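You operate a simulated robot arm through the tools that you are given. There is no shell and no other tool.

You run a simulated two-armed robot. Do the job below in one go: nothing can be reset, and whatever is moved stays where it is left.

JOB
Weigh the white tray, then dry it in the oven at 105C.
Fine: zero the empty blue scale first; the tray goes in alone; close the drawer, and switch the oven off when it shows Done.

It is judged by the outcome, as a careful person would: the job done as asked, and still so three seconds after it is handed in. It fails if anything else is knocked over, pushed out of place, dropped, spilled or broken.

ROBOT AND FRAMES
Two 7-joint arms with fingered hands on one trunk that stands fixed in place. Base frame: the origin is at the foot of the trunk, x ahead of it, y to its left, z up; the work surface is at about z = 0.85. Units: m, rad, N and s.
The left shoulder is at [0.07, 0.169, 1.318], the right one opposite. With the tool pointing down near the work surface each hand reaches from about 0.1 to 0.64 m from the base axis, measured 20 degrees to its own side. Payload 3.4 kg a hand.
The tool frame of a hand sits at the grasp point between the pads (the TCP): z along the fingers, y along the line on which they close. The tips reach 0.023 m beyond it. The gripper opens to 0.116 m. The gripper's body begins 0.065 m behind the TCP. The gripper is a hand of 4 fingers: y runs from the thumb to the fingers, the wrist lies at [0, 0, -0.211] in the tool frame.
Orientation is told as [roll, pitch, yaw] about the base's x, y, z axes, in that order, counted from this pose: with the fingers straight down and closing along the base's y, the tool's x points along the base's -x, its y along +y and its z along -z.

CONTROLS
- The arms move only by the tool send_rows. It takes "left_commands", "right_commands" or both (then of equal length, played together; a hand with none holds still); each is a list that holds one entry, the list of rows, each a list of 6 numbers: the turn, a rotation vector about the base's x, y, z in rad, then the shift along the base's x, y, z in m. In form: [[[rx, ry, rz, tx, ty, tz], ...]]. A call has 1 to 20 rows; each row shifts and turns the commanded pose from where the row before left it. A row lasts 0.2 s, in which the tool goes at most 0.05 m and 0.15 rad; a call with a longer step from one row to the next is refused whole. A pose out of reach is approached as far as the arm can. The call stops where the force on the tool passes 40 N (or 10 N more than at its start, if that is more) or the arm is blocked; 0.2 s more then pass. In this call time passes only in rows, and 0.2 s behind the last. It gives the time, the measured TCP pose, the force on the tool (base axes), the opening and the grip force at its end, in the units of the frame above (readings bear some noise), with the torque about the TCP (base axes, N m) and any sound that the robot's microphone picked up.
- Cameras (640 x 400 px; columns grow to the right, rows downward): "scene" is now at [0.1221, 0.05, 1.5473]; the picture's right is [0.58, -0.81, 0.00], its down [-0.48, -0.34, -0.81] and it looks along [0.66, 0.47, -0.59] (base axes); focal length 228 px, centre (320, 200). "left" rides on the left gripper at [-0.068, 0.001, -0.09] in its tool frame; the picture's right is [-0.01, -1.00, 0.00], its down [0.79, -0.01, -0.61] and it looks along [0.61, -0.01, 0.79] (tool axes); focal length 251 px, centre (320, 200). "right" rides on the right gripper at [0.068, 0.001, -0.09] in its tool frame; the picture's right is [-0.01, 1.00, 0.00], its down [-0.79, -0.01, -0.61] and it looks along [-0.61, -0.01, 0.80] (tool axes); focal length 251 px, centre (320, 200). There is no depth. A picture from a camera that has moved, and an enlarged one, comes with that camera's place and axes in the base frame and with its lens.
- get_image(camera): a new picture of that camera. It takes no simulated time.
- lift_body(by): slides the trunk up (or, below 0, down) by that many m; the arms and the scene camera ride with it, the base frame stays. It gives what a move gives, with no picture.
- move_fingers(finger1, finger2, finger3, thumb_bend, hand): sets how far each is bent, from 0 (flat) to 1 (curled in); at 0.3 the hand is open as for a grip, at 0.7 the pads meet at the TCP. One left out holds its place. A second passes; each finger stops where it meets its share of the squeeze, and holds until it gets a number again. It is the only way to open and close the hand. It gives what a move gives, with no picture; readings hold the bend of each and the force on the fingers (four entries, about 0 where the hand has none), thumb and palm.
- head_to(pan, tilt): turns the head with the scene camera to pan (to the left, within 1.501 rad either way) and tilt (down, from -0.506 to 1.204), counted from straight ahead of the robot. It gives what a move gives.
- close_up(camera, box): a new picture of the part [left, top, right, bottom] of that camera's present view, enlarged. It takes no simulated time.
- hand_in(): hands the job in; it is judged then, once.

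Places have to be worked out from the pictures, the camera data and where the tool is seen. Open the grippers and draw the arms clear of the work before you hand the job in, unless the task says otherwise.

The tools are called by a JSON object that holds its "fn" and its "kwargs". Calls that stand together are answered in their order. send_rows: Moves the arms, as the interface text tells. Its arguments: {"type":"object","properties":{"left_commands":{"type":"array","items":{"type":"array","items":{"type":"array","items":{"type":"number"}}}},"right_commands":{"type":"array","items":{"type":"array","items":{"type":"array","items":{"type":"number"}}}}},"required":[]} The other tools are called the same way: lift_body (by) slides the trunk up or down; move_fingers (finger1, finger2, finger3, thumb_bend, hand) moves the fingers one by one; head_to (pan, tilt) turns the head that bears the scene camera; get_image (camera) takes a picture; close_up (camera, box) takes an enlarged picture of a part of a camera's view; hand_in () hands the job in.

At the start:

```text
time: 0.0
left_ee_pos: [0.3576, 0.3738, 1.3147]
left_tool_rot: [0.0, -0.001, 0.002]
left_contact_force: [0.3, -0.6, 0.3]
left_torque: [-0.01, 0.0, 0.01]
left_finger_gap: 0.1158
left_grasp_force: 0.0
left_shape: jaw
left_bend: [0.3, 0.3, 0.3, 0.3]
left_finger forces: [0.0, 0.0, 0.0, 0.1, 0.1, 0.1]
right_ee_pos: [0.404, 0.0756, 1.4072]
right_tool_rot: [-0.002, 0.0, 0.001]
right_contact_force: [-0.1, -0.4, 0.6]
right_torque: [0.03, 0.0, 0.0]
right_finger_gap: 0.1159
right_grasp_force: 0.1
right_shape: jaw
right_bend: [0.3, 0.3, 0.3, 0.3]
right_finger forces: [0.0, 0.0, 0.0, 0.0, 0.0, 0.0]
trunk travel left (down, up): [-0.825, 0.115]
head pan, tilt: [0.618, 0.628]
```

scene: 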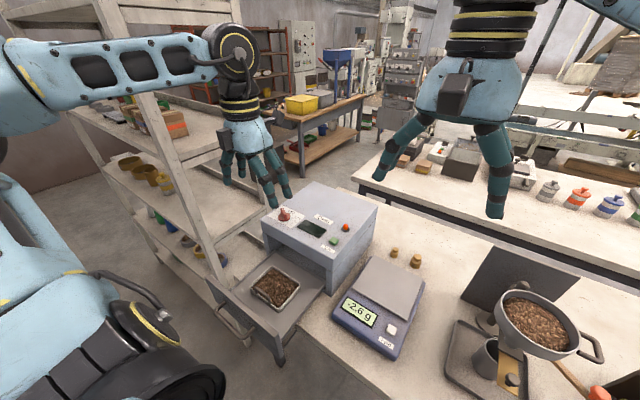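
right: 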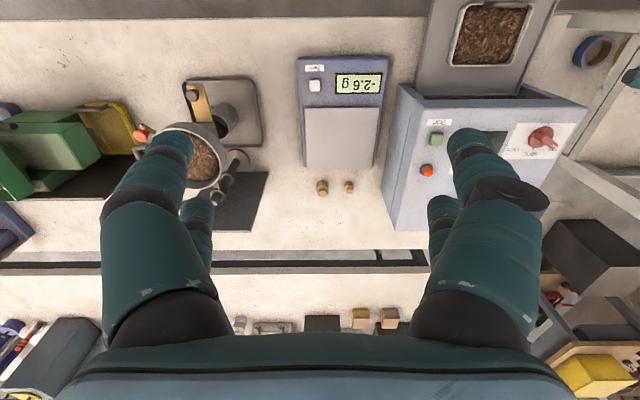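
left: 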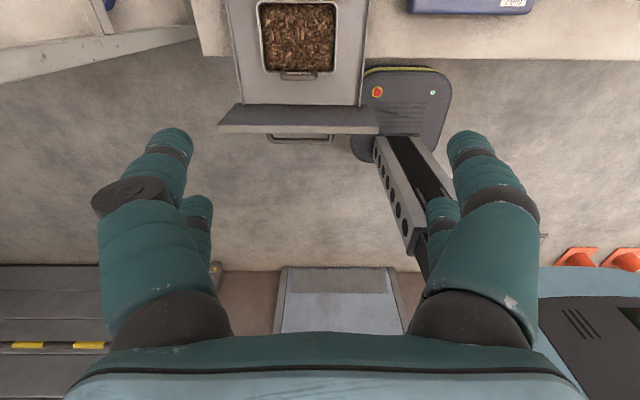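

I start with closer looks at the oven, its open drawer and the scale.

{"fn": "close_up", "kwargs": {"camera": "scene", "box": [200, 160, 440, 370]}}

{"fn": "close_up", "kwargs": {"camera": "scene", "box": [260, 180, 380, 260]}}

{"fn": "close_up", "kwargs": {"camera": "right", "box": [280, 0, 600, 200]}}

{"fn": "close_up", "kwargs": {"camera": "left", "box": [200, 0, 400, 160]}}

{"fn": "close_up", "kwargs": {"camera": "scene", "box": [420, 230, 640, 400]}}

```text
1.90 times, centred on (320, 265) of scene
camera zoom: at [0.1221, 0.05, 1.5473], right [0.58, -0.81, 0.0], down [-0.48, -0.34, -0.81], along [0.66, 0.47, -0.59], focal length 435 px, centre (320, 76)
```

zoom: 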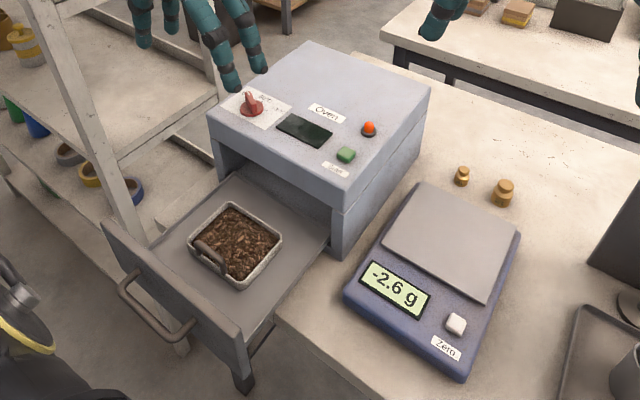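

```text
5.00 times, centred on (320, 220) of scene
camera zoom: at [0.1221, 0.05, 1.5473], right [0.58, -0.81, 0.0], down [-0.48, -0.34, -0.81], along [0.66, 0.47, -0.59], focal length 1141 px, centre (320, 100)
```

zoom: 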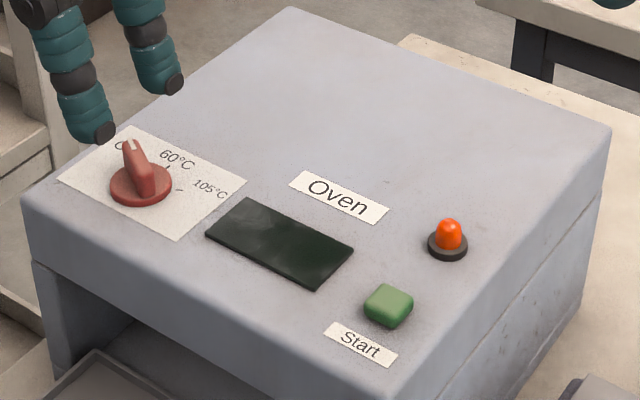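

```text
2.00 times, centred on (440, 100) of right
camera zoom: at [0.3358, 0.0751, 1.4967], right [0.01, 1.0, 0.0], down [0.79, -0.01, 0.61], along [0.61, -0.01, -0.8], focal length 503 px, centre (80, 400)
```

zoom: 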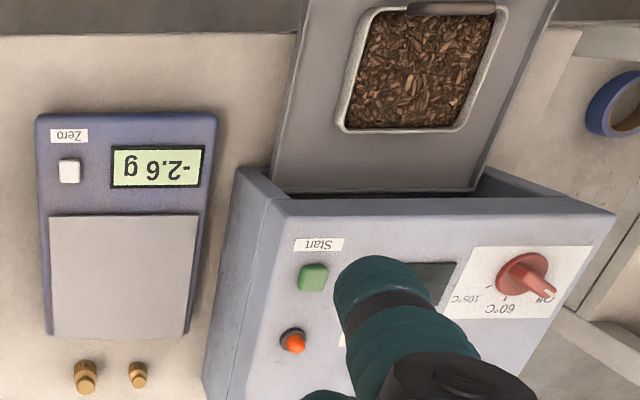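

```text
2.50 times, centred on (300, 80) of left
camera zoom: at [0.4258, 0.3741, 1.4053], right [0.01, -1.0, 0.0], down [-0.79, -0.01, 0.61], along [-0.61, -0.01, -0.79], focal length 629 px, centre (370, 500)
```

zoom: 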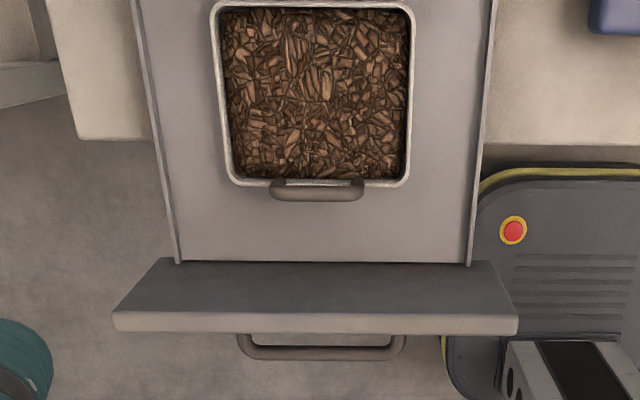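

```text
2.35 times, centred on (530, 315) of scene
camera zoom: at [0.1221, 0.05, 1.5473], right [0.58, -0.81, 0.0], down [-0.48, -0.34, -0.81], along [0.66, 0.47, -0.59], focal length 537 px, centre (-174, -71)
```

zoom: 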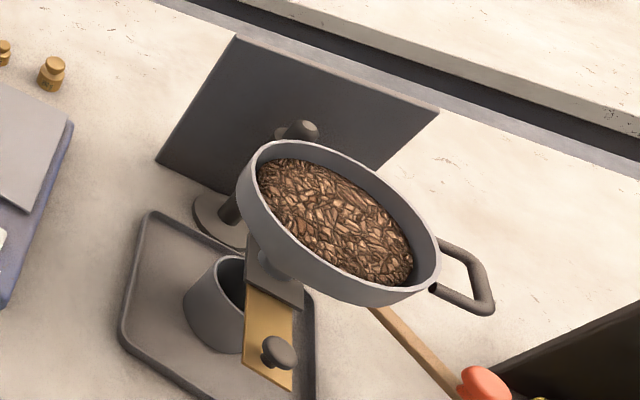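

The white-rimmed tray with chips sits in the drawer of the oven. I look around for any other white tray and for other things that matter.

{"fn": "head_to", "kwargs": {"pan": -0.3, "tilt": 0.75}}

{"fn": "get_image", "kwargs": {"camera": "scene"}}

{"fn": "head_to", "kwargs": {"pan": 0.9, "tilt": 0.9}}

{"fn": "get_image", "kwargs": {"camera": "scene"}}

```text
time: 1.2
left_ee_pos: [0.3573, 0.3733, 1.3142]
left_tool_rot: [0.0, 0.0, -0.001]
left_contact_force: [0.7, 0.0, -0.5]
left_torque: [0.0, 0.01, 0.0]
left_finger_gap: 0.1158
left_grasp_force: 0.0
left_shape: jaw
left_bend: [0.3, 0.3, 0.3, 0.3]
left_finger forces: [0.0, 0.1, 0.0, 0.0, 0.0, 0.1]
right_ee_pos: [0.4037, 0.0756, 1.4066]
right_tool_rot: [0.001, 0.001, -0.001]
right_contact_force: [0.6, 0.2, 1.2]
right_torque: [0.0, 0.0, -0.01]
right_finger_gap: 0.1158
right_grasp_force: 0.0
right_shape: jaw
right_bend: [0.3, 0.3, 0.3, 0.3]
right_finger forces: [0.0, 0.0, 0.0, 0.0, 0.1, 0.0]
trunk travel left (down, up): [-0.825, 0.115]
head pan, tilt: [-0.3, 0.75]
```

```text
taken
camera scene: at [0.13, -0.0252, 1.5369], right [-0.3, -0.96, 0.0], down [-0.65, 0.2, -0.73], along [0.7, -0.22, -0.68], focal length 228 px, centre (320, 200)
```

scene: 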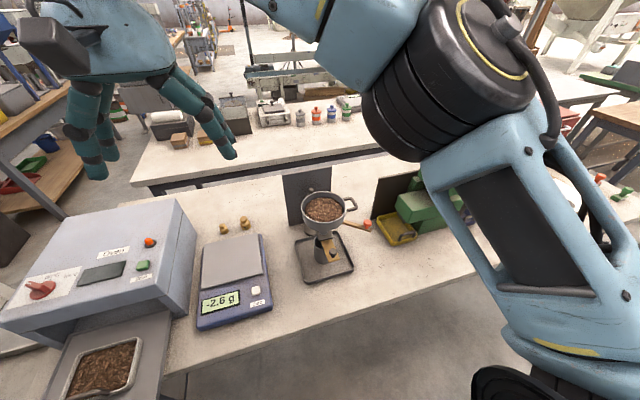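

```text
time: 2.6
left_ee_pos: [0.3574, 0.373, 1.3149]
left_tool_rot: [0.0, -0.002, -0.001]
left_contact_force: [0.7, 0.6, -0.5]
left_torque: [-0.01, 0.03, -0.02]
left_finger_gap: 0.1158
left_grasp_force: 0.0
left_shape: jaw
left_bend: [0.3, 0.3, 0.3, 0.3]
left_finger forces: [0.1, 0.1, 0.0, 0.0, 0.1, 0.0]
right_ee_pos: [0.4036, 0.0752, 1.4077]
right_tool_rot: [-0.001, 0.0, -0.001]
right_contact_force: [-0.1, -0.3, 0.2]
right_torque: [0.02, 0.01, -0.01]
right_finger_gap: 0.1158
right_grasp_force: 0.1
right_shape: jaw
right_bend: [0.3, 0.3, 0.3, 0.3]
right_finger forces: [0.1, 0.0, 0.0, 0.0, 0.0, 0.0]
trunk travel left (down, up): [-0.825, 0.115]
head pan, tilt: [0.901, 0.901]
```

```text
taken
camera scene: at [0.0978, 0.0584, 1.525], right [0.78, -0.62, 0.0], down [-0.49, -0.61, -0.62], along [0.39, 0.49, -0.78], focal length 228 px, centre (320, 200)
```

scene: 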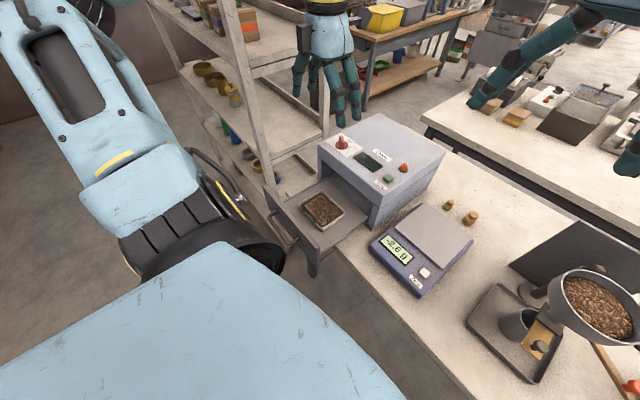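

There is only one white tray, in the drawer; the scale shows -2.6 g and is empty. I first bring the left hand forward for a better view of the tray and handle, and shape the right hand to point with one finger.

{"fn": "send_rows", "kwargs": {"left_commands": [[[0, 0, 0, 0.04, 0.005, 0], [0, 0, 0, 0.04, 0.005, 0], [0, 0, 0, 0.04, 0.005, 0], [0, 0, 0, 0.04, 0.005, 0], [0, 0, 0, 0.02, 0, 0]]]}}

{"fn": "move_fingers", "kwargs": {"hand": "right", "finger1": 1.0, "finger2": 0.6, "finger3": 1.0, "thumb_bend": 0.3}}

{"fn": "get_image", "kwargs": {"camera": "left"}}

{"fn": "get_image", "kwargs": {"camera": "right"}}

{"fn": "get_image", "kwargs": {"camera": "scene"}}

```text
time: 3.8
left_ee_pos: [0.5405, 0.3927, 1.3151]
left_tool_rot: [0.0, 0.0, 0.0]
left_contact_force: [-0.6, 0.3, -0.2]
left_torque: [0.02, 0.01, -0.01]
left_finger_gap: 0.1157
left_grasp_force: 0.2
left_shape: jaw
left_bend: [0.3, 0.3, 0.3, 0.3]
left_finger forces: [0.0, 0.0, 0.0, 0.0, 0.0, 0.0]
right_ee_pos: [0.4058, 0.0747, 1.4069]
right_tool_rot: [0.001, 0.003, -0.001]
right_contact_force: [0.1, -0.6, 0.8]
right_torque: [0.01, 0.03, -0.01]
right_finger_gap: 0.1156
right_grasp_force: 0.0
right_shape: jaw
right_bend: [0.3, 0.3, 0.3, 0.3]
right_finger forces: [0.0, 0.0, 0.0, 0.0, 0.1, 0.1]
trunk travel left (down, up): [-0.825, 0.115]
head pan, tilt: [0.901, 0.901]
```

```text
time: 4.8
left_ee_pos: [0.5379, 0.3936, 1.316]
left_tool_rot: [0.0, 0.0, 0.001]
left_contact_force: [-0.7, -0.3, 0.3]
left_torque: [-0.04, -0.01, 0.02]
left_finger_gap: 0.1159
left_grasp_force: 0.1
left_shape: jaw
left_bend: [0.3, 0.3, 0.3, 0.3]
left_finger forces: [0.0, 0.1, 0.0, 0.0, 0.0, 0.0]
right_ee_pos: [0.4034, 0.0749, 1.4071]
right_tool_rot: [0.002, 0.001, 0.001]
right_contact_force: [-0.4, 0.1, -0.9]
right_torque: [0.01, 0.02, 0.02]
right_finger_gap: 0.0494
right_grasp_force: 0.0
right_shape: fingers
right_bend: [1.0, 0.6, 1.0, 0.3]
right_finger forces: [0.0, 0.0, 0.0, 0.0, 0.0, 0.0]
trunk travel left (down, up): [-0.825, 0.115]
head pan, tilt: [0.901, 0.901]
```

```text
taken
camera left: at [0.6059, 0.3946, 1.4058], right [0.01, -1.0, 0.0], down [-0.8, -0.01, 0.61], along [-0.61, -0.01, -0.8], focal length 251 px, centre (320, 200)
```

left: 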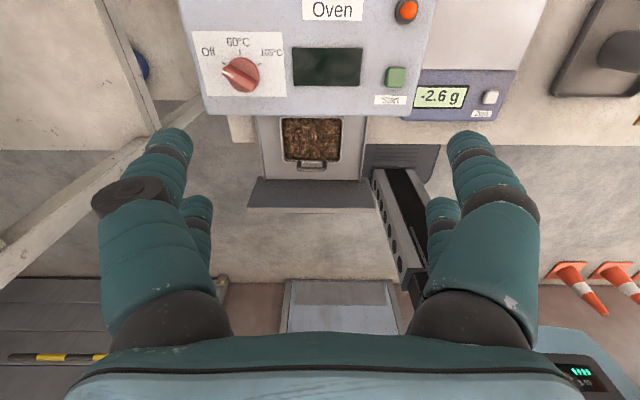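

```text
taken
camera right: at [0.3356, 0.0751, 1.4967], right [0.01, 1.0, 0.0], down [0.79, -0.01, 0.61], along [0.61, -0.01, -0.79], focal length 251 px, centre (320, 200)
```

right: 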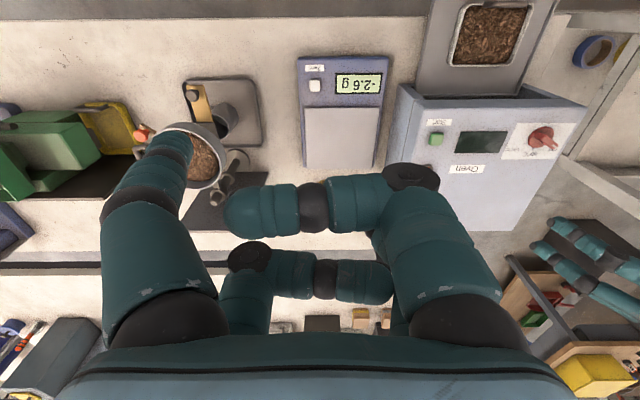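

```text
taken
camera scene: at [0.0975, 0.0585, 1.525], right [0.78, -0.62, 0.0], down [-0.49, -0.61, -0.62], along [0.39, 0.49, -0.78], focal length 228 px, centre (320, 200)
```

scene: 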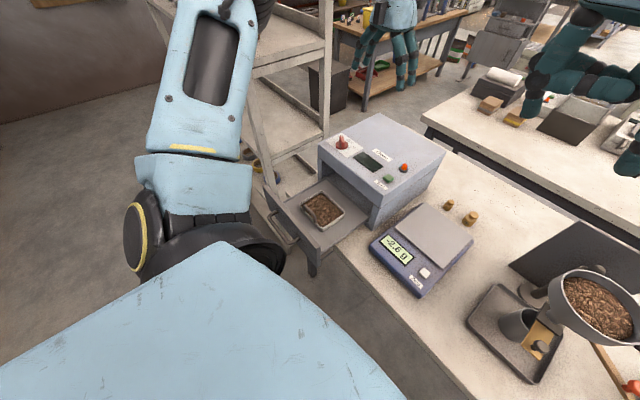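

The thumb is the single finger near the camera side at the right hand. I zoom in on the tray handle and the knob, and curl the other three fingers fully.

{"fn": "close_up", "kwargs": {"camera": "left", "box": [180, 0, 440, 220]}}

{"fn": "close_up", "kwargs": {"camera": "left", "box": [190, 20, 290, 110]}}

{"fn": "close_up", "kwargs": {"camera": "left", "box": [250, 105, 370, 215]}}

{"fn": "close_up", "kwargs": {"camera": "scene", "box": [260, 100, 460, 280]}}

{"fn": "move_fingers", "kwargs": {"hand": "right", "finger2": 1.0}}

{"fn": "get_image", "kwargs": {"camera": "right"}}

```text
1.82 times, centred on (310, 110) of left
camera zoom: at [0.6059, 0.3946, 1.4058], right [0.01, -1.0, 0.0], down [-0.8, -0.01, 0.61], along [-0.61, -0.01, -0.8], focal length 457 px, centre (338, 364)
```

zoom: 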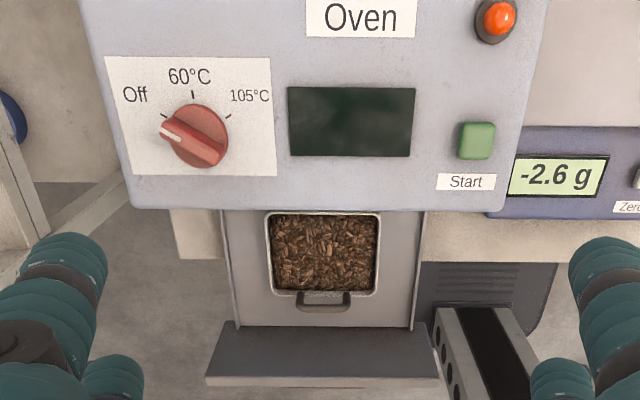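

```text
4.44 times, centred on (240, 65) of left
camera zoom: at [0.6059, 0.3946, 1.4058], right [0.01, -1.0, 0.0], down [-0.8, -0.01, 0.61], along [-0.61, -0.01, -0.8], focal length 1118 px, centre (676, 800)
```

zoom: 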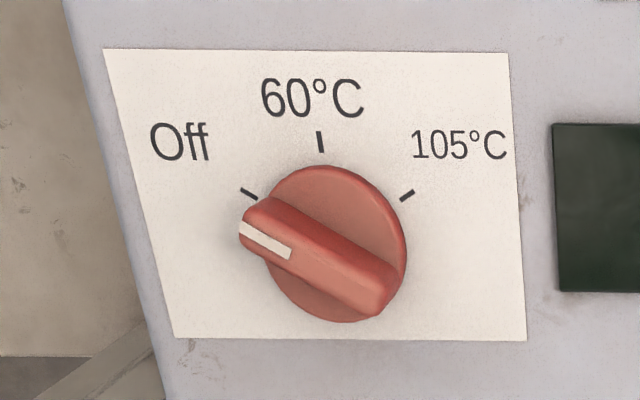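

```text
3.64 times, centred on (310, 160) of left
camera zoom: at [0.6059, 0.3946, 1.4058], right [0.01, -1.0, 0.0], down [-0.8, -0.01, 0.61], along [-0.61, -0.01, -0.8], focal length 914 px, centre (356, 346)
```

zoom: 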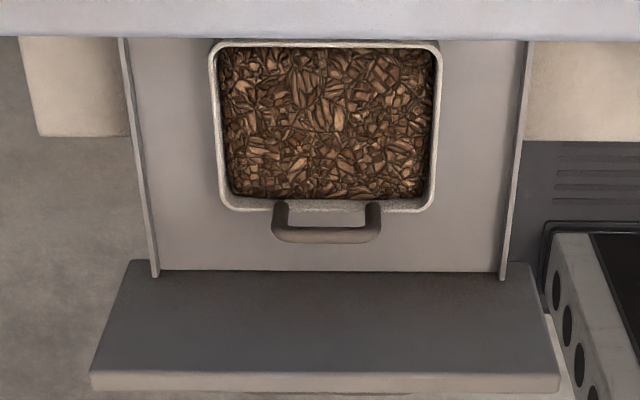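

```text
2.22 times, centred on (360, 190) of scene
camera zoom: at [0.0975, 0.0585, 1.525], right [0.78, -0.62, 0.0], down [-0.49, -0.61, -0.62], along [0.39, 0.49, -0.78], focal length 507 px, centre (231, 222)
```

zoom: 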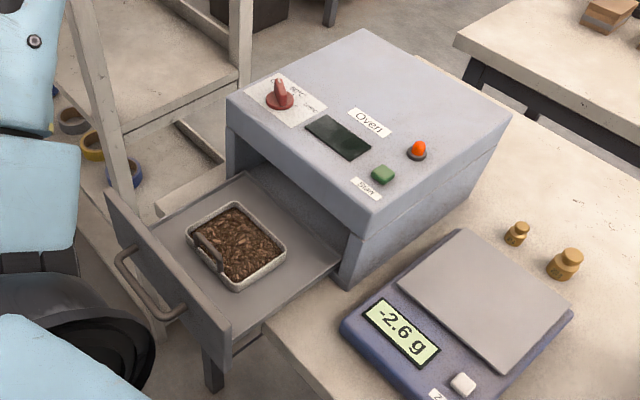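

```text
time: 5.8
left_ee_pos: [0.5371, 0.3937, 1.3147]
left_tool_rot: [0.0, -0.001, 0.001]
left_contact_force: [-0.4, 0.7, 0.2]
left_torque: [0.02, -0.01, 0.0]
left_finger_gap: 0.1158
left_grasp_force: 0.3
left_shape: jaw
left_bend: [0.3, 0.3, 0.3, 0.3]
left_finger forces: [0.0, 0.1, 0.1, 0.0, 0.1, 0.0]
right_ee_pos: [0.4043, 0.075, 1.4069]
right_tool_rot: [0.0, 0.0, -0.001]
right_contact_force: [-0.1, 0.2, 0.0]
right_torque: [0.04, 0.0, 0.03]
right_finger_gap: 0.0497
right_grasp_force: 0.0
right_shape: fingers
right_bend: [1.0, 0.91, 1.0, 0.3]
right_finger forces: [0.0, 0.0, 0.0, 0.0, 0.0, 0.0]
trunk travel left (down, up): [-0.825, 0.115]
head pan, tilt: [0.901, 0.901]
```

```text
taken
camera right: at [0.3359, 0.0751, 1.4966], right [0.01, 1.0, 0.0], down [0.8, -0.01, 0.61], along [0.61, -0.01, -0.8], focal length 251 px, centre (320, 200)
```

right: 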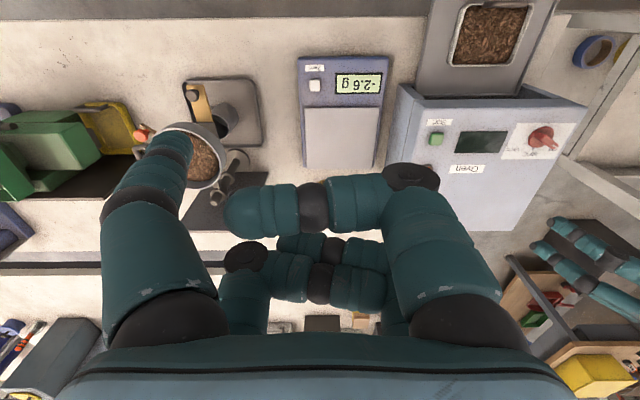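

The tray has an upright arch handle on its near rim (top about z 0.94, x 0.33, y 0.41); the knob points at Off. I bring the right thumb above the Zero button (about [0.474, 0.062, 0.895]), staying high first.

{"fn": "send_rows", "kwargs": {"right_commands": [[[0, 0, 0, 0.045, 0.027, -0.0], [0, 0, 0, 0.044, 0.023, -0.0], [0, 0, 0, 0, 0, -0.05], [0, 0, 0, 0, 0, -0.05], [0, 0, 0, 0, 0, -0.05], [0, 0, 0, 0, 0, -0.05], [0, 0, 0, 0, 0, -0.05], [0, 0, 0, 0, 0, -0.05], [0, 0, 0, 0, 0, -0.05], [0, 0, 0, 0, 0, -0.05]]]}}

{"fn": "get_image", "kwargs": {"camera": "right"}}

{"fn": "close_up", "kwargs": {"camera": "scene", "box": [340, 140, 540, 320]}}

```text
refused: row 1 steps farther than a row can; nothing moved
```

```text
taken
camera right: at [0.3359, 0.0751, 1.4966], right [0.01, 1.0, 0.0], down [0.8, -0.01, 0.61], along [0.61, -0.01, -0.8], focal length 251 px, centre (320, 200)
```

right: 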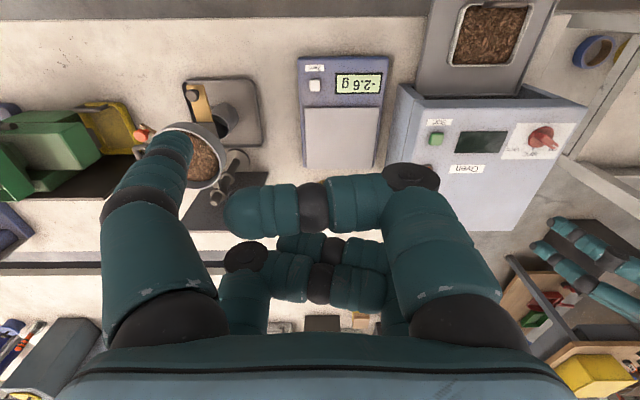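

```text
2.22 times, centred on (440, 230) of scene
camera zoom: at [0.0978, 0.0584, 1.5249], right [0.78, -0.62, 0.0], down [-0.49, -0.61, -0.62], along [0.39, 0.49, -0.78], focal length 507 px, centre (53, 133)
```

zoom: 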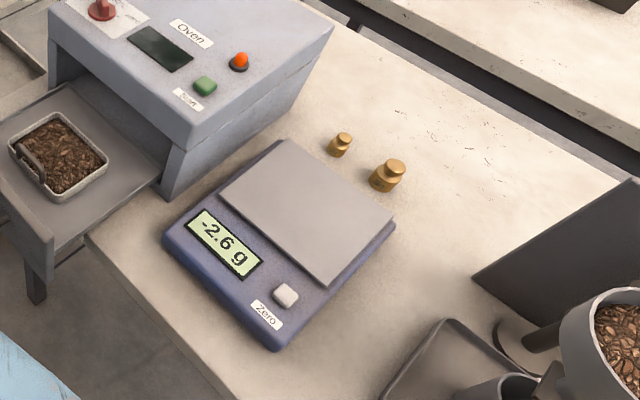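

The step was a little too long; I repeat with shorter steps, with the thumb stopping well above the scale.

{"fn": "send_rows", "kwargs": {"right_commands": [[[0, 0, 0, 0.03, 0.018, 0], [0, 0, 0, 0.03, 0.018, 0], [0, 0, 0, 0.029, 0.019, 0], [0, 0, 0, 0, 0, -0.045], [0, 0, 0, 0, 0, -0.045], [0, 0, 0, 0, 0, -0.045], [0, 0, 0, 0, 0, -0.045], [0, 0, 0, 0, 0, -0.045], [0, 0, 0, 0, 0, -0.045], [0, 0, 0, 0, 0, -0.045], [0, 0, 0, 0, 0, -0.045], [0, 0, 0, 0, 0, -0.045]]]}}

{"fn": "get_image", "kwargs": {"camera": "right"}}

{"fn": "close_up", "kwargs": {"camera": "scene", "box": [340, 140, 540, 320]}}

```text
time: 8.4
left_ee_pos: [0.5388, 0.3958, 1.3145]
left_tool_rot: [-0.001, 0.0, -0.001]
left_contact_force: [0.0, 0.0, -0.3]
left_torque: [0.03, 0.0, 0.0]
left_finger_gap: 0.1158
left_grasp_force: 0.0
left_shape: jaw
left_bend: [0.3, 0.3, 0.3, 0.3]
left_finger forces: [0.0, 0.0, 0.1, 0.0, 0.0, 0.1]
right_ee_pos: [0.4546, 0.0989, 0.9762]
right_tool_rot: [0.0, -0.001, 0.0]
right_contact_force: [0.0, 0.1, -0.5]
right_torque: [0.01, 0.01, 0.02]
right_finger_gap: 0.0497
right_grasp_force: 0.1
right_shape: fingers
right_bend: [1.0, 0.91, 1.0, 0.3]
right_finger forces: [0.1, 0.1, 0.1, 0.1, 0.0, 0.0]
right hand out of reach, approached as far as the arm can: row 2, 3
trunk travel left (down, up): [-0.825, 0.115]
head pan, tilt: [0.901, 0.901]
```

```text
taken
camera right: at [0.386, 0.0994, 1.065], right [0.01, 1.0, 0.0], down [0.79, -0.01, 0.61], along [0.61, -0.01, -0.79], focal length 251 px, centre (320, 200)
```

right: 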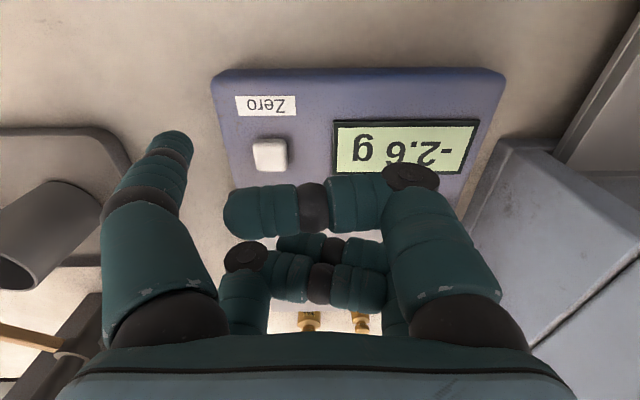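

```text
2.22 times, centred on (440, 230) of scene
camera zoom: at [0.0979, 0.0586, 1.525], right [0.78, -0.62, 0.0], down [-0.49, -0.61, -0.62], along [0.39, 0.49, -0.78], focal length 507 px, centre (53, 133)
```

zoom: 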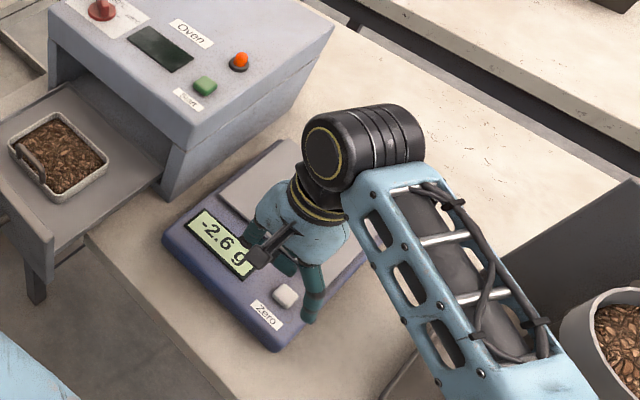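

The thumb tip sits at about [0.439, 0.028, 0.953]; the Zero button at [0.473, 0.060, ~0.897]. I shift over it and come down to just above.

{"fn": "send_rows", "kwargs": {"right_commands": [[[0, 0, 0, 0.017, 0.016, 0], [0, 0, 0, 0.0175, 0.016, 0], [0, 0, 0, 0, 0, -0.02], [0, 0, 0, 0, 0, -0.02]]]}}

{"fn": "get_image", "kwargs": {"camera": "right"}}

{"fn": "close_up", "kwargs": {"camera": "scene", "box": [370, 200, 470, 310]}}

```text
time: 9.4
left_ee_pos: [0.5376, 0.3939, 1.3154]
left_tool_rot: [0.001, 0.0, -0.002]
left_contact_force: [-0.1, 0.2, -0.1]
left_torque: [-0.01, -0.03, 0.03]
left_finger_gap: 0.1159
left_grasp_force: 0.0
left_shape: jaw
left_bend: [0.3, 0.3, 0.3, 0.3]
left_finger forces: [0.1, 0.1, 0.0, 0.1, 0.0, 0.1]
right_ee_pos: [0.4919, 0.1145, 0.9355]
right_tool_rot: [0.001, 0.0, -0.003]
right_contact_force: [0.3, -0.3, -0.3]
right_torque: [-0.02, 0.03, 0.04]
right_finger_gap: 0.0496
right_grasp_force: 0.0
right_shape: fingers
right_bend: [1.0, 0.91, 1.0, 0.3]
right_finger forces: [0.0, 0.1, 0.0, 0.0, 0.0, 0.0]
right hand out of reach, approached as far as the arm can: row 2, 3, 4
trunk travel left (down, up): [-0.825, 0.115]
head pan, tilt: [0.901, 0.901]
```

```text
taken
camera right: at [0.4247, 0.1138, 1.0249], right [0.01, 1.0, 0.0], down [0.79, -0.01, 0.61], along [0.61, -0.01, -0.79], focal length 251 px, centre (320, 200)
```

right: 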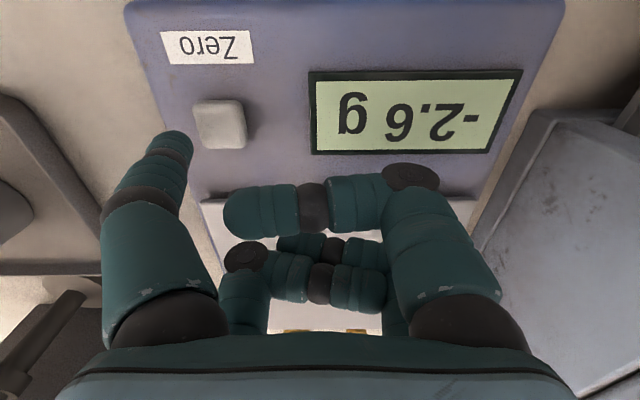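

```text
3.64 times, centred on (420, 255) of scene
camera zoom: at [0.0982, 0.0577, 1.525], right [0.78, -0.62, 0.0], down [-0.49, -0.61, -0.62], along [0.39, 0.49, -0.78], focal length 830 px, centre (-44, 0)
```

zoom: 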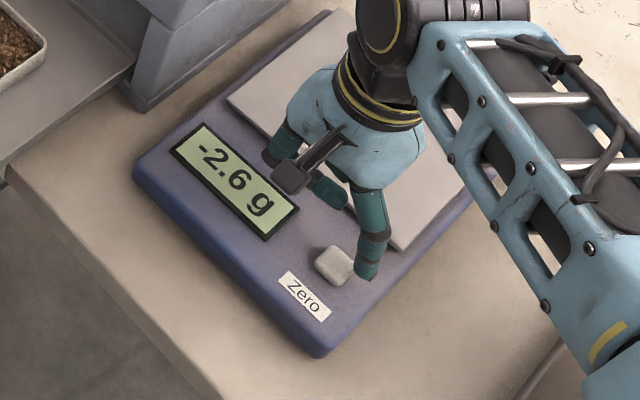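

The right arm stops at y ≈ 0.115, leaving the thumb tip 16 mm short of the button in y. I bend the thumb a bit more to swing its tip over the button.

{"fn": "move_fingers", "kwargs": {"hand": "right", "thumb_bend": 0.41}}

{"fn": "get_image", "kwargs": {"camera": "right"}}

{"fn": "close_up", "kwargs": {"camera": "scene", "box": [390, 230, 450, 300]}}

```text
time: 10.4
left_ee_pos: [0.5385, 0.3944, 1.3153]
left_tool_rot: [0.0, -0.001, 0.001]
left_contact_force: [0.0, -0.5, 0.6]
left_torque: [0.03, 0.02, -0.03]
left_finger_gap: 0.1158
left_grasp_force: 0.0
left_shape: jaw
left_bend: [0.3, 0.3, 0.3, 0.3]
left_finger forces: [0.1, 0.1, 0.1, 0.1, 0.0, 0.1]
right_ee_pos: [0.4916, 0.1134, 0.9357]
right_tool_rot: [-0.001, 0.0, 0.0]
right_contact_force: [0.1, 0.4, -0.3]
right_torque: [0.0, 0.01, -0.01]
right_finger_gap: 0.0435
right_grasp_force: 0.1
right_shape: fingers
right_bend: [1.0, 0.91, 1.0, 0.41]
right_finger forces: [0.1, 0.1, 0.0, 0.0, 0.0, 0.0]
trunk travel left (down, up): [-0.825, 0.115]
head pan, tilt: [0.901, 0.901]
```

```text
taken
camera right: at [0.4243, 0.1144, 1.025], right [0.01, 1.0, 0.0], down [0.79, -0.01, 0.61], along [0.61, -0.01, -0.79], focal length 251 px, centre (320, 200)
```

right: 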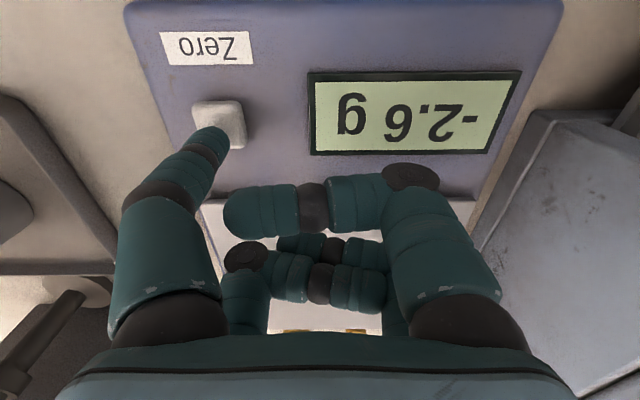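

```text
5.71 times, centred on (420, 265) of scene
camera zoom: at [0.0978, 0.0583, 1.5249], right [0.78, -0.62, 0.0], down [-0.49, -0.61, -0.62], along [0.39, 0.49, -0.78], focal length 1304 px, centre (-251, -171)
```

zoom: 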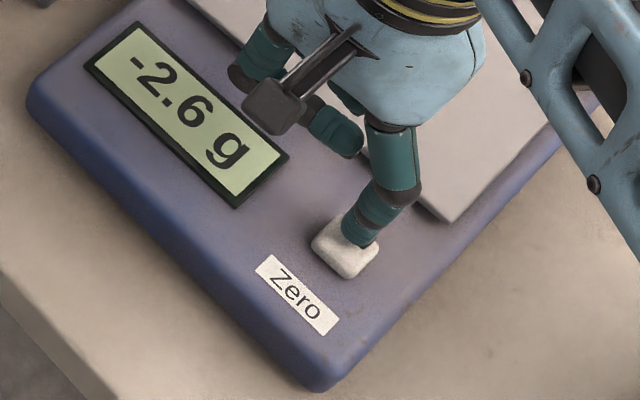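

The thumb tip is over the button, slightly toward the pan; I lower in fine steps with a small -x correction.

{"fn": "send_rows", "kwargs": {"right_commands": [[[0, 0, 0, -0.003, 0, -0.006], [0, 0, 0, 0, 0, -0.004], [0, 0, 0, 0, 0, -0.003]]]}}

{"fn": "close_up", "kwargs": {"camera": "scene", "box": [380, 230, 450, 300]}}

```text
time: 11.2
left_ee_pos: [0.5372, 0.3941, 1.3166]
left_tool_rot: [0.001, 0.001, 0.0]
left_contact_force: [0.7, 0.0, -0.2]
left_torque: [0.02, 0.01, 0.0]
left_finger_gap: 0.116
left_grasp_force: 0.0
left_shape: jaw
left_bend: [0.3, 0.3, 0.3, 0.3]
left_finger forces: [0.0, 0.0, 0.0, 0.0, 0.0, 0.0]
right_ee_pos: [0.489, 0.1141, 0.9234]
right_tool_rot: [0.002, -0.003, -0.001]
right_contact_force: [3.0, 2.3, 8.6]
right_torque: [-0.49, 0.13, 0.11]
right_finger_gap: 0.0436
right_grasp_force: 4.7
right_shape: fingers
right_bend: [1.0, 0.91, 1.0, 0.41]
right_finger forces: [0.1, 0.1, 0.0, 0.0, 9.3, 0.0]
trunk travel left (down, up): [-0.825, 0.115]
head pan, tilt: [0.901, 0.901]
heard: click
```

```text
5.71 times, centred on (415, 265) of scene
camera zoom: at [0.0967, 0.0588, 1.5252], right [0.78, -0.62, 0.0], down [-0.49, -0.61, -0.62], along [0.39, 0.49, -0.78], focal length 1304 px, centre (-223, -171)
```

zoom: 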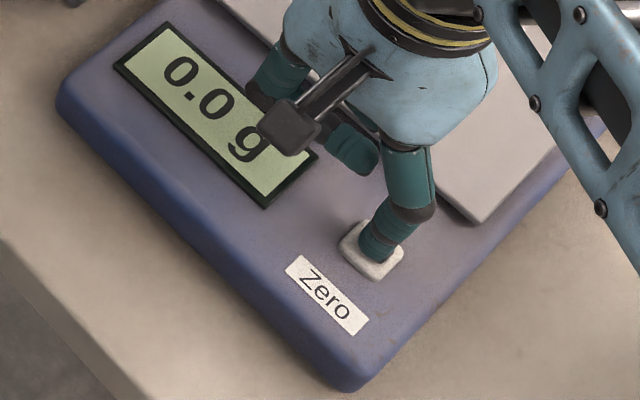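

The scale clicked and reads 0.0 g. I raise the right hand straight up and move it away to the right.

{"fn": "send_rows", "kwargs": {"right_commands": [[[0, 0, 0, 0, 0, 0.03], [0, 0, 0, 0, 0, 0.045], [0, 0, 0, 0, 0, 0.045], [0, 0, 0, 0, 0, 0.045], [0, 0, 0, 0, 0, 0.045], [0, 0, 0, 0, 0, 0.045], [0, 0, 0, 0, 0, 0.045], [0, 0, 0, -0.02, -0.04, 0], [0, 0, 0, -0.02, -0.04, 0], [0, 0, 0, -0.02, -0.04, 0], [0, 0, 0, -0.02, -0.04, 0], [0, 0, 0, -0.02, -0.04, 0], [0, 0, 0, -0.02, -0.04, 0], [0, 0, 0, -0.02, -0.04, 0], [0, 0, 0, 0, -0.04, 0], [0, 0, 0, 0, -0.04, 0]]]}}

{"fn": "head_to", "kwargs": {"pan": 0.75, "tilt": 0.85}}

{"fn": "get_image", "kwargs": {"camera": "scene"}}

{"fn": "close_up", "kwargs": {"camera": "scene", "box": [200, 150, 340, 300]}}

```text
time: 14.6
left_ee_pos: [0.538, 0.3916, 1.3173]
left_tool_rot: [0.001, -0.001, -0.001]
left_contact_force: [0.1, -0.5, 0.5]
left_torque: [0.02, -0.03, -0.01]
left_finger_gap: 0.1158
left_grasp_force: 0.0
left_shape: jaw
left_bend: [0.3, 0.3, 0.3, 0.3]
left_finger forces: [0.1, 0.1, 0.0, 0.0, 0.0, 0.0]
right_ee_pos: [0.3487, -0.2466, 1.2221]
right_tool_rot: [0.001, -0.001, 0.001]
right_contact_force: [-0.3, -0.9, -1.0]
right_torque: [0.05, 0.0, -0.01]
right_finger_gap: 0.0434
right_grasp_force: 0.1
right_shape: fingers
right_bend: [1.0, 0.91, 1.0, 0.41]
right_finger forces: [0.0, 0.0, 0.0, 0.0, 0.0, 0.1]
trunk travel left (down, up): [-0.825, 0.115]
head pan, tilt: [0.901, 0.901]
```

```text
time: 15.3
left_ee_pos: [0.5379, 0.3939, 1.3166]
left_tool_rot: [0.001, 0.0, 0.0]
left_contact_force: [0.9, 0.6, -0.7]
left_torque: [0.01, -0.02, 0.01]
left_finger_gap: 0.1157
left_grasp_force: 0.0
left_shape: jaw
left_bend: [0.3, 0.3, 0.3, 0.3]
left_finger forces: [0.1, 0.0, 0.1, 0.1, 0.0, 0.0]
right_ee_pos: [0.3496, -0.2451, 1.2234]
right_tool_rot: [-0.001, 0.0, 0.0]
right_contact_force: [-0.1, -0.8, 0.7]
right_torque: [0.01, -0.01, 0.02]
right_finger_gap: 0.0435
right_grasp_force: 0.0
right_shape: fingers
right_bend: [1.0, 0.91, 1.0, 0.41]
right_finger forces: [0.0, 0.0, 0.0, 0.0, 0.0, 0.1]
trunk travel left (down, up): [-0.825, 0.115]
head pan, tilt: [0.75, 0.85]
```

```text
taken
camera scene: at [0.1077, 0.052, 1.5289], right [0.68, -0.73, 0.0], down [-0.55, -0.51, -0.66], along [0.48, 0.45, -0.75], focal length 228 px, centre (320, 200)
```

scene: 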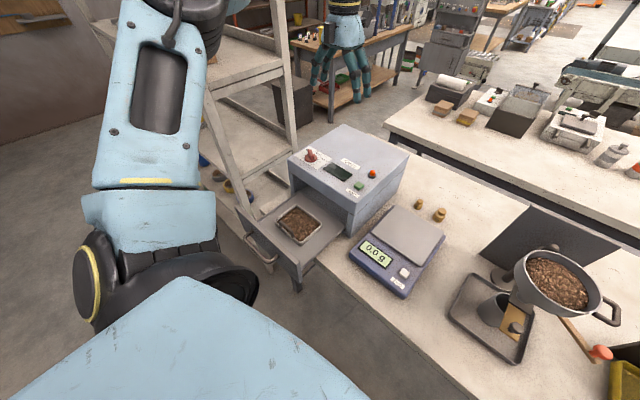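

```text
2.67 times, centred on (270, 225) of scene
camera zoom: at [0.1077, 0.052, 1.5289], right [0.68, -0.73, 0.0], down [-0.55, -0.51, -0.66], along [0.48, 0.45, -0.75], focal length 608 px, centre (453, 133)
```

zoom: 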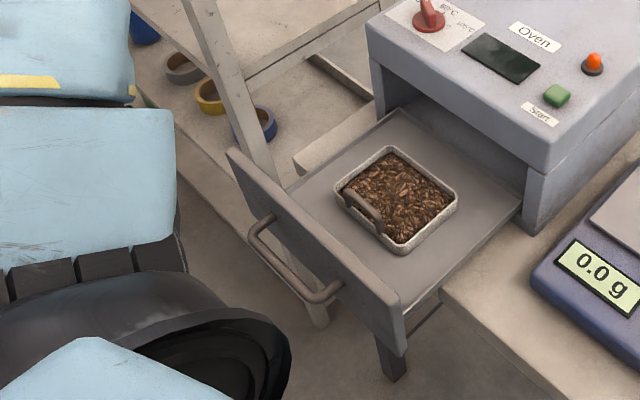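

The scale reads 0.0 g empty. The arch handle's top bar is near [0.337, 0.407, 0.94], running along y, so I turn the left hand 90° to close along x while bringing it above the handle.

{"fn": "send_rows", "kwargs": {"left_commands": [[[0, 0, -0.1428, -0.0183, 0.0012, -0.01], [0, 0, -0.1428, -0.0183, 0.0012, -0.01], [0, 0, -0.1428, -0.0183, 0.0012, -0.01], [0, 0, -0.1428, -0.0183, 0.0012, -0.01], [0, 0, -0.1428, -0.0183, 0.0012, -0.01], [0, 0, -0.1428, -0.0183, 0.0012, -0.01], [0, 0, -0.1428, -0.0183, 0.0012, -0.01], [0, 0, -0.1428, -0.0183, 0.0012, -0.01], [0, 0, -0.1428, -0.0183, 0.0012, -0.01], [0, 0, -0.1428, -0.0183, 0.0012, -0.01], [0, 0, -0.1428, -0.0183, 0.0012, -0.01]]]}}

{"fn": "get_image", "kwargs": {"camera": "left"}}

{"fn": "get_image", "kwargs": {"camera": "scene"}}

```text
time: 17.7
left_ee_pos: [0.3344, 0.4045, 1.2053]
left_tool_rot: [-0.001, -0.001, -1.576]
left_contact_force: [-0.2, 0.2, 0.2]
left_torque: [0.02, 0.0, 0.01]
left_finger_gap: 0.1159
left_grasp_force: 0.1
left_shape: jaw
left_bend: [0.3, 0.3, 0.3, 0.3]
left_finger forces: [0.0, 0.0, 0.0, 0.0, 0.0, 0.0]
right_ee_pos: [0.3466, -0.2458, 1.2219]
right_tool_rot: [0.0, -0.003, 0.001]
right_contact_force: [0.4, -0.7, 0.1]
right_torque: [0.02, -0.03, 0.02]
right_finger_gap: 0.0437
right_grasp_force: 0.0
right_shape: fingers
right_bend: [1.0, 0.91, 1.0, 0.41]
right_finger forces: [0.0, 0.1, 0.0, 0.0, 0.0, 0.1]
trunk travel left (down, up): [-0.825, 0.115]
head pan, tilt: [0.75, 0.85]
```

```text
taken
camera left: at [0.3337, 0.3365, 1.2958], right [-1.0, -0.01, 0.0], down [0.0, 0.79, 0.61], along [0.0, 0.61, -0.79], focal length 251 px, centre (320, 200)
```

left: 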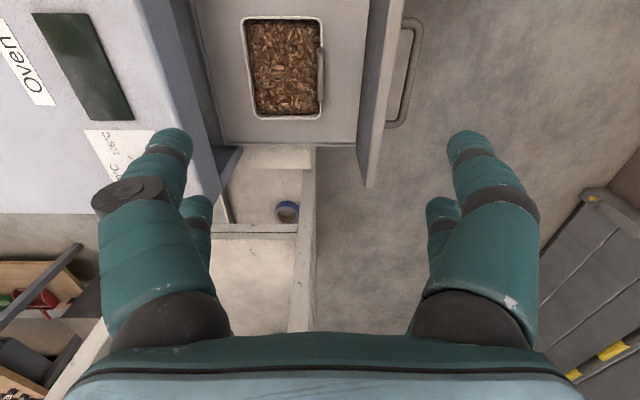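

```text
taken
camera scene: at [0.1059, 0.0508, 1.5291], right [0.68, -0.73, 0.0], down [-0.55, -0.51, -0.66], along [0.48, 0.45, -0.75], focal length 228 px, centre (320, 200)
```

scene: 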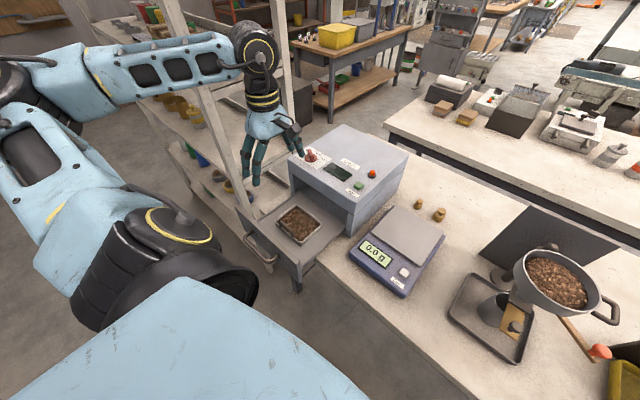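

Turned fine. The handle bar shows right under the TCP in x; I zoom in to refine.

{"fn": "close_up", "kwargs": {"camera": "left", "box": [190, 0, 440, 160]}}

```text
2.50 times, centred on (315, 80) of left
camera zoom: at [0.3337, 0.3365, 1.2958], right [-1.0, -0.01, 0.0], down [0.0, 0.79, 0.61], along [0.0, 0.61, -0.79], focal length 629 px, centre (332, 500)
```

zoom: 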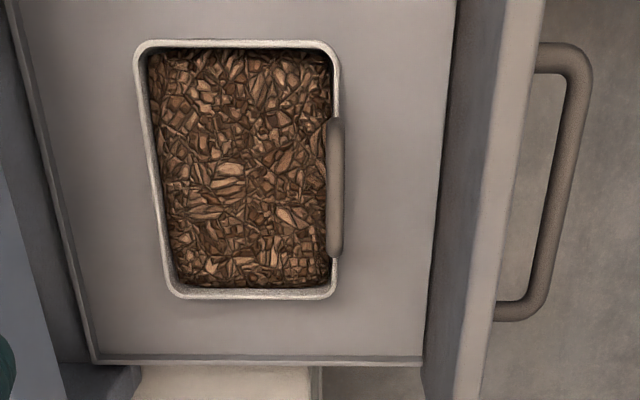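

The bar lies at x ≈ 0.332, y ≈ 0.406. The drawer panel is only 6 cm from it, so I part-close the hand (0.5) before lowering, then come down to z ≈ 1.0 to check.

{"fn": "move_fingers", "kwargs": {"hand": "left", "finger1": 0.5, "finger2": 0.5, "finger3": 0.5, "thumb_bend": 0.5}}

{"fn": "send_rows", "kwargs": {"left_commands": [[[0, 0, 0, -0.002, 0.0015, -0.04], [0, 0, 0, 0, 0, -0.04], [0, 0, 0, 0, 0, -0.04], [0, 0, 0, 0, 0, -0.04], [0, 0, 0, 0, 0, -0.04]]]}}

{"fn": "get_image", "kwargs": {"camera": "left"}}

{"fn": "close_up", "kwargs": {"camera": "scene", "box": [200, 150, 340, 300]}}

```text
time: 18.7
left_ee_pos: [0.3364, 0.4066, 1.2045]
left_tool_rot: [0.001, -0.001, -1.57]
left_contact_force: [-0.5, 0.4, -0.6]
left_torque: [0.02, -0.02, -0.02]
left_finger_gap: 0.0591
left_grasp_force: 0.0
left_shape: fingers
left_bend: [0.5, 0.5, 0.5, 0.5]
left_finger forces: [0.0, 0.1, 0.0, 0.0, 0.1, 0.0]
right_ee_pos: [0.3491, -0.2448, 1.2218]
right_tool_rot: [0.0, -0.001, -0.001]
right_contact_force: [0.1, 0.1, 0.1]
right_torque: [-0.01, -0.02, 0.01]
right_finger_gap: 0.0435
right_grasp_force: 0.0
right_shape: fingers
right_bend: [1.0, 0.91, 1.0, 0.41]
right_finger forces: [0.0, 0.0, 0.0, 0.1, 0.1, 0.0]
trunk travel left (down, up): [-0.825, 0.115]
head pan, tilt: [0.75, 0.85]
```

```text
time: 19.9
left_ee_pos: [0.3349, 0.4088, 1.0035]
left_tool_rot: [0.0, 0.0, -1.57]
left_contact_force: [0.0, 0.4, 0.3]
left_torque: [-0.01, 0.03, -0.01]
left_finger_gap: 0.0587
left_grasp_force: 0.0
left_shape: fingers
left_bend: [0.5, 0.5, 0.5, 0.5]
left_finger forces: [0.0, 0.1, 0.0, 0.0, 0.0, 0.0]
right_ee_pos: [0.3504, -0.243, 1.2221]
right_tool_rot: [-0.001, -0.002, 0.002]
right_contact_force: [0.2, 0.1, -0.3]
right_torque: [-0.03, -0.01, 0.01]
right_finger_gap: 0.0434
right_grasp_force: 0.2
right_shape: fingers
right_bend: [1.0, 0.91, 1.0, 0.41]
right_finger forces: [0.1, 0.0, 0.0, 0.0, 0.1, 0.0]
trunk travel left (down, up): [-0.825, 0.115]
head pan, tilt: [0.75, 0.85]
```

```text
taken
camera left: at [0.3345, 0.3395, 1.0941], right [-1.0, -0.01, 0.0], down [-0.01, 0.8, 0.61], along [-0.01, 0.61, -0.8], focal length 251 px, centre (320, 200)
```

left: 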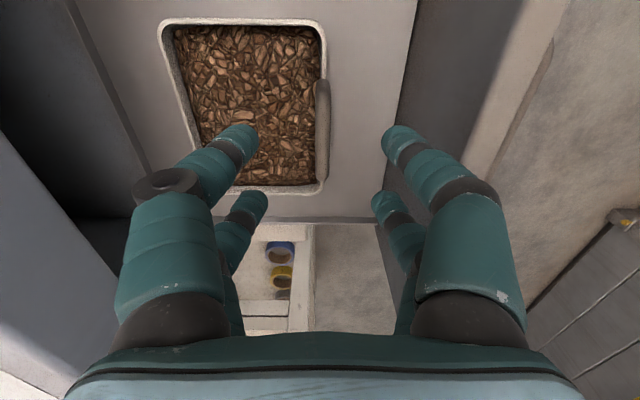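

```text
2.67 times, centred on (270, 225) of scene
camera zoom: at [0.1088, 0.0534, 1.5288], right [0.68, -0.73, 0.0], down [-0.55, -0.51, -0.66], along [0.48, 0.45, -0.75], focal length 608 px, centre (453, 133)
```

zoom: 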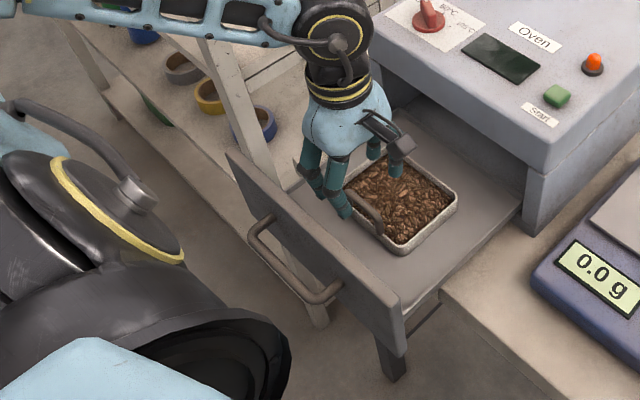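

With 0.5 the outer knuckles would come too close to the panel when lowered, so I close to 0.6 and re-center on the bar (x 0.333, y 0.403).

{"fn": "move_fingers", "kwargs": {"hand": "left", "finger1": 0.6, "finger2": 0.6, "finger3": 0.6, "thumb_bend": 0.6}}

{"fn": "send_rows", "kwargs": {"left_commands": [[[0, 0, 0, -0.001, -0.005, -0.01], [0, 0, 0, 0, 0, -0.01], [0, 0, 0, 0, 0, -0.005]]]}}

{"fn": "get_image", "kwargs": {"camera": "left"}}

{"fn": "close_up", "kwargs": {"camera": "scene", "box": [240, 170, 320, 260]}}

```text
time: 20.9
left_ee_pos: [0.3333, 0.4073, 1.0039]
left_tool_rot: [0.001, -0.001, -1.57]
left_contact_force: [-0.7, -0.3, -0.4]
left_torque: [0.02, -0.04, 0.0]
left_finger_gap: 0.0296
left_grasp_force: 0.0
left_shape: fingers
left_bend: [0.6, 0.6, 0.6, 0.6]
left_finger forces: [0.0, 0.0, 0.1, 0.1, 0.0, 0.1]
right_ee_pos: [0.3487, -0.2455, 1.2214]
right_tool_rot: [-0.001, 0.0, 0.001]
right_contact_force: [0.2, 0.9, 0.8]
right_torque: [-0.01, 0.01, -0.01]
right_finger_gap: 0.0433
right_grasp_force: 0.0
right_shape: fingers
right_bend: [1.0, 0.91, 1.0, 0.41]
right_finger forces: [0.0, 0.0, 0.0, 0.0, 0.0, 0.1]
trunk travel left (down, up): [-0.825, 0.115]
head pan, tilt: [0.75, 0.85]
```

```text
time: 21.7
left_ee_pos: [0.3325, 0.4051, 0.9795]
left_tool_rot: [0.0, 0.0, -1.571]
left_contact_force: [-0.2, 0.3, 0.0]
left_torque: [-0.01, 0.0, 0.0]
left_finger_gap: 0.0296
left_grasp_force: 0.0
left_shape: fingers
left_bend: [0.6, 0.6, 0.6, 0.6]
left_finger forces: [0.1, 0.0, 0.0, 0.1, 0.0, 0.0]
right_ee_pos: [0.3491, -0.2451, 1.2217]
right_tool_rot: [0.002, 0.001, 0.0]
right_contact_force: [0.6, 0.3, 0.9]
right_torque: [0.03, 0.01, 0.02]
right_finger_gap: 0.0438
right_grasp_force: 0.0
right_shape: fingers
right_bend: [1.0, 0.91, 1.0, 0.41]
right_finger forces: [0.0, 0.1, 0.0, 0.0, 0.0, 0.0]
trunk travel left (down, up): [-0.825, 0.115]
head pan, tilt: [0.75, 0.85]
```

```text
taken
camera left: at [0.3333, 0.3343, 1.0701], right [-1.0, -0.01, 0.0], down [-0.01, 0.8, 0.61], along [-0.01, 0.61, -0.8], focal length 251 px, centre (320, 200)
```

left: 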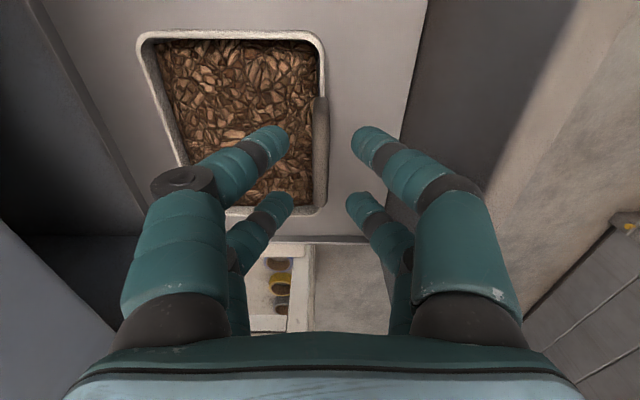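

```text
4.44 times, centred on (280, 215) of scene
camera zoom: at [0.108, 0.0525, 1.5288], right [0.68, -0.73, 0.0], down [-0.55, -0.51, -0.66], along [0.48, 0.45, -0.75], focal length 1014 px, centre (498, 133)
```

zoom: 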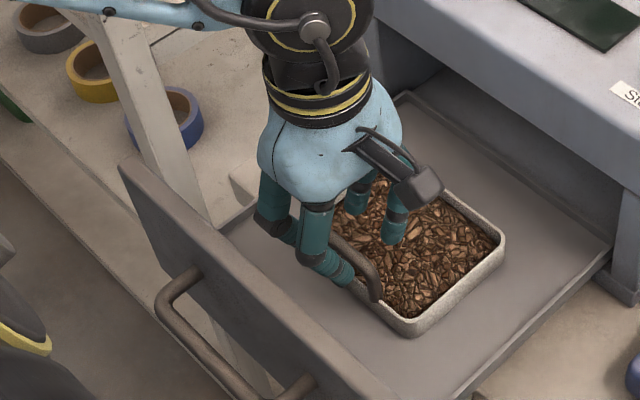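

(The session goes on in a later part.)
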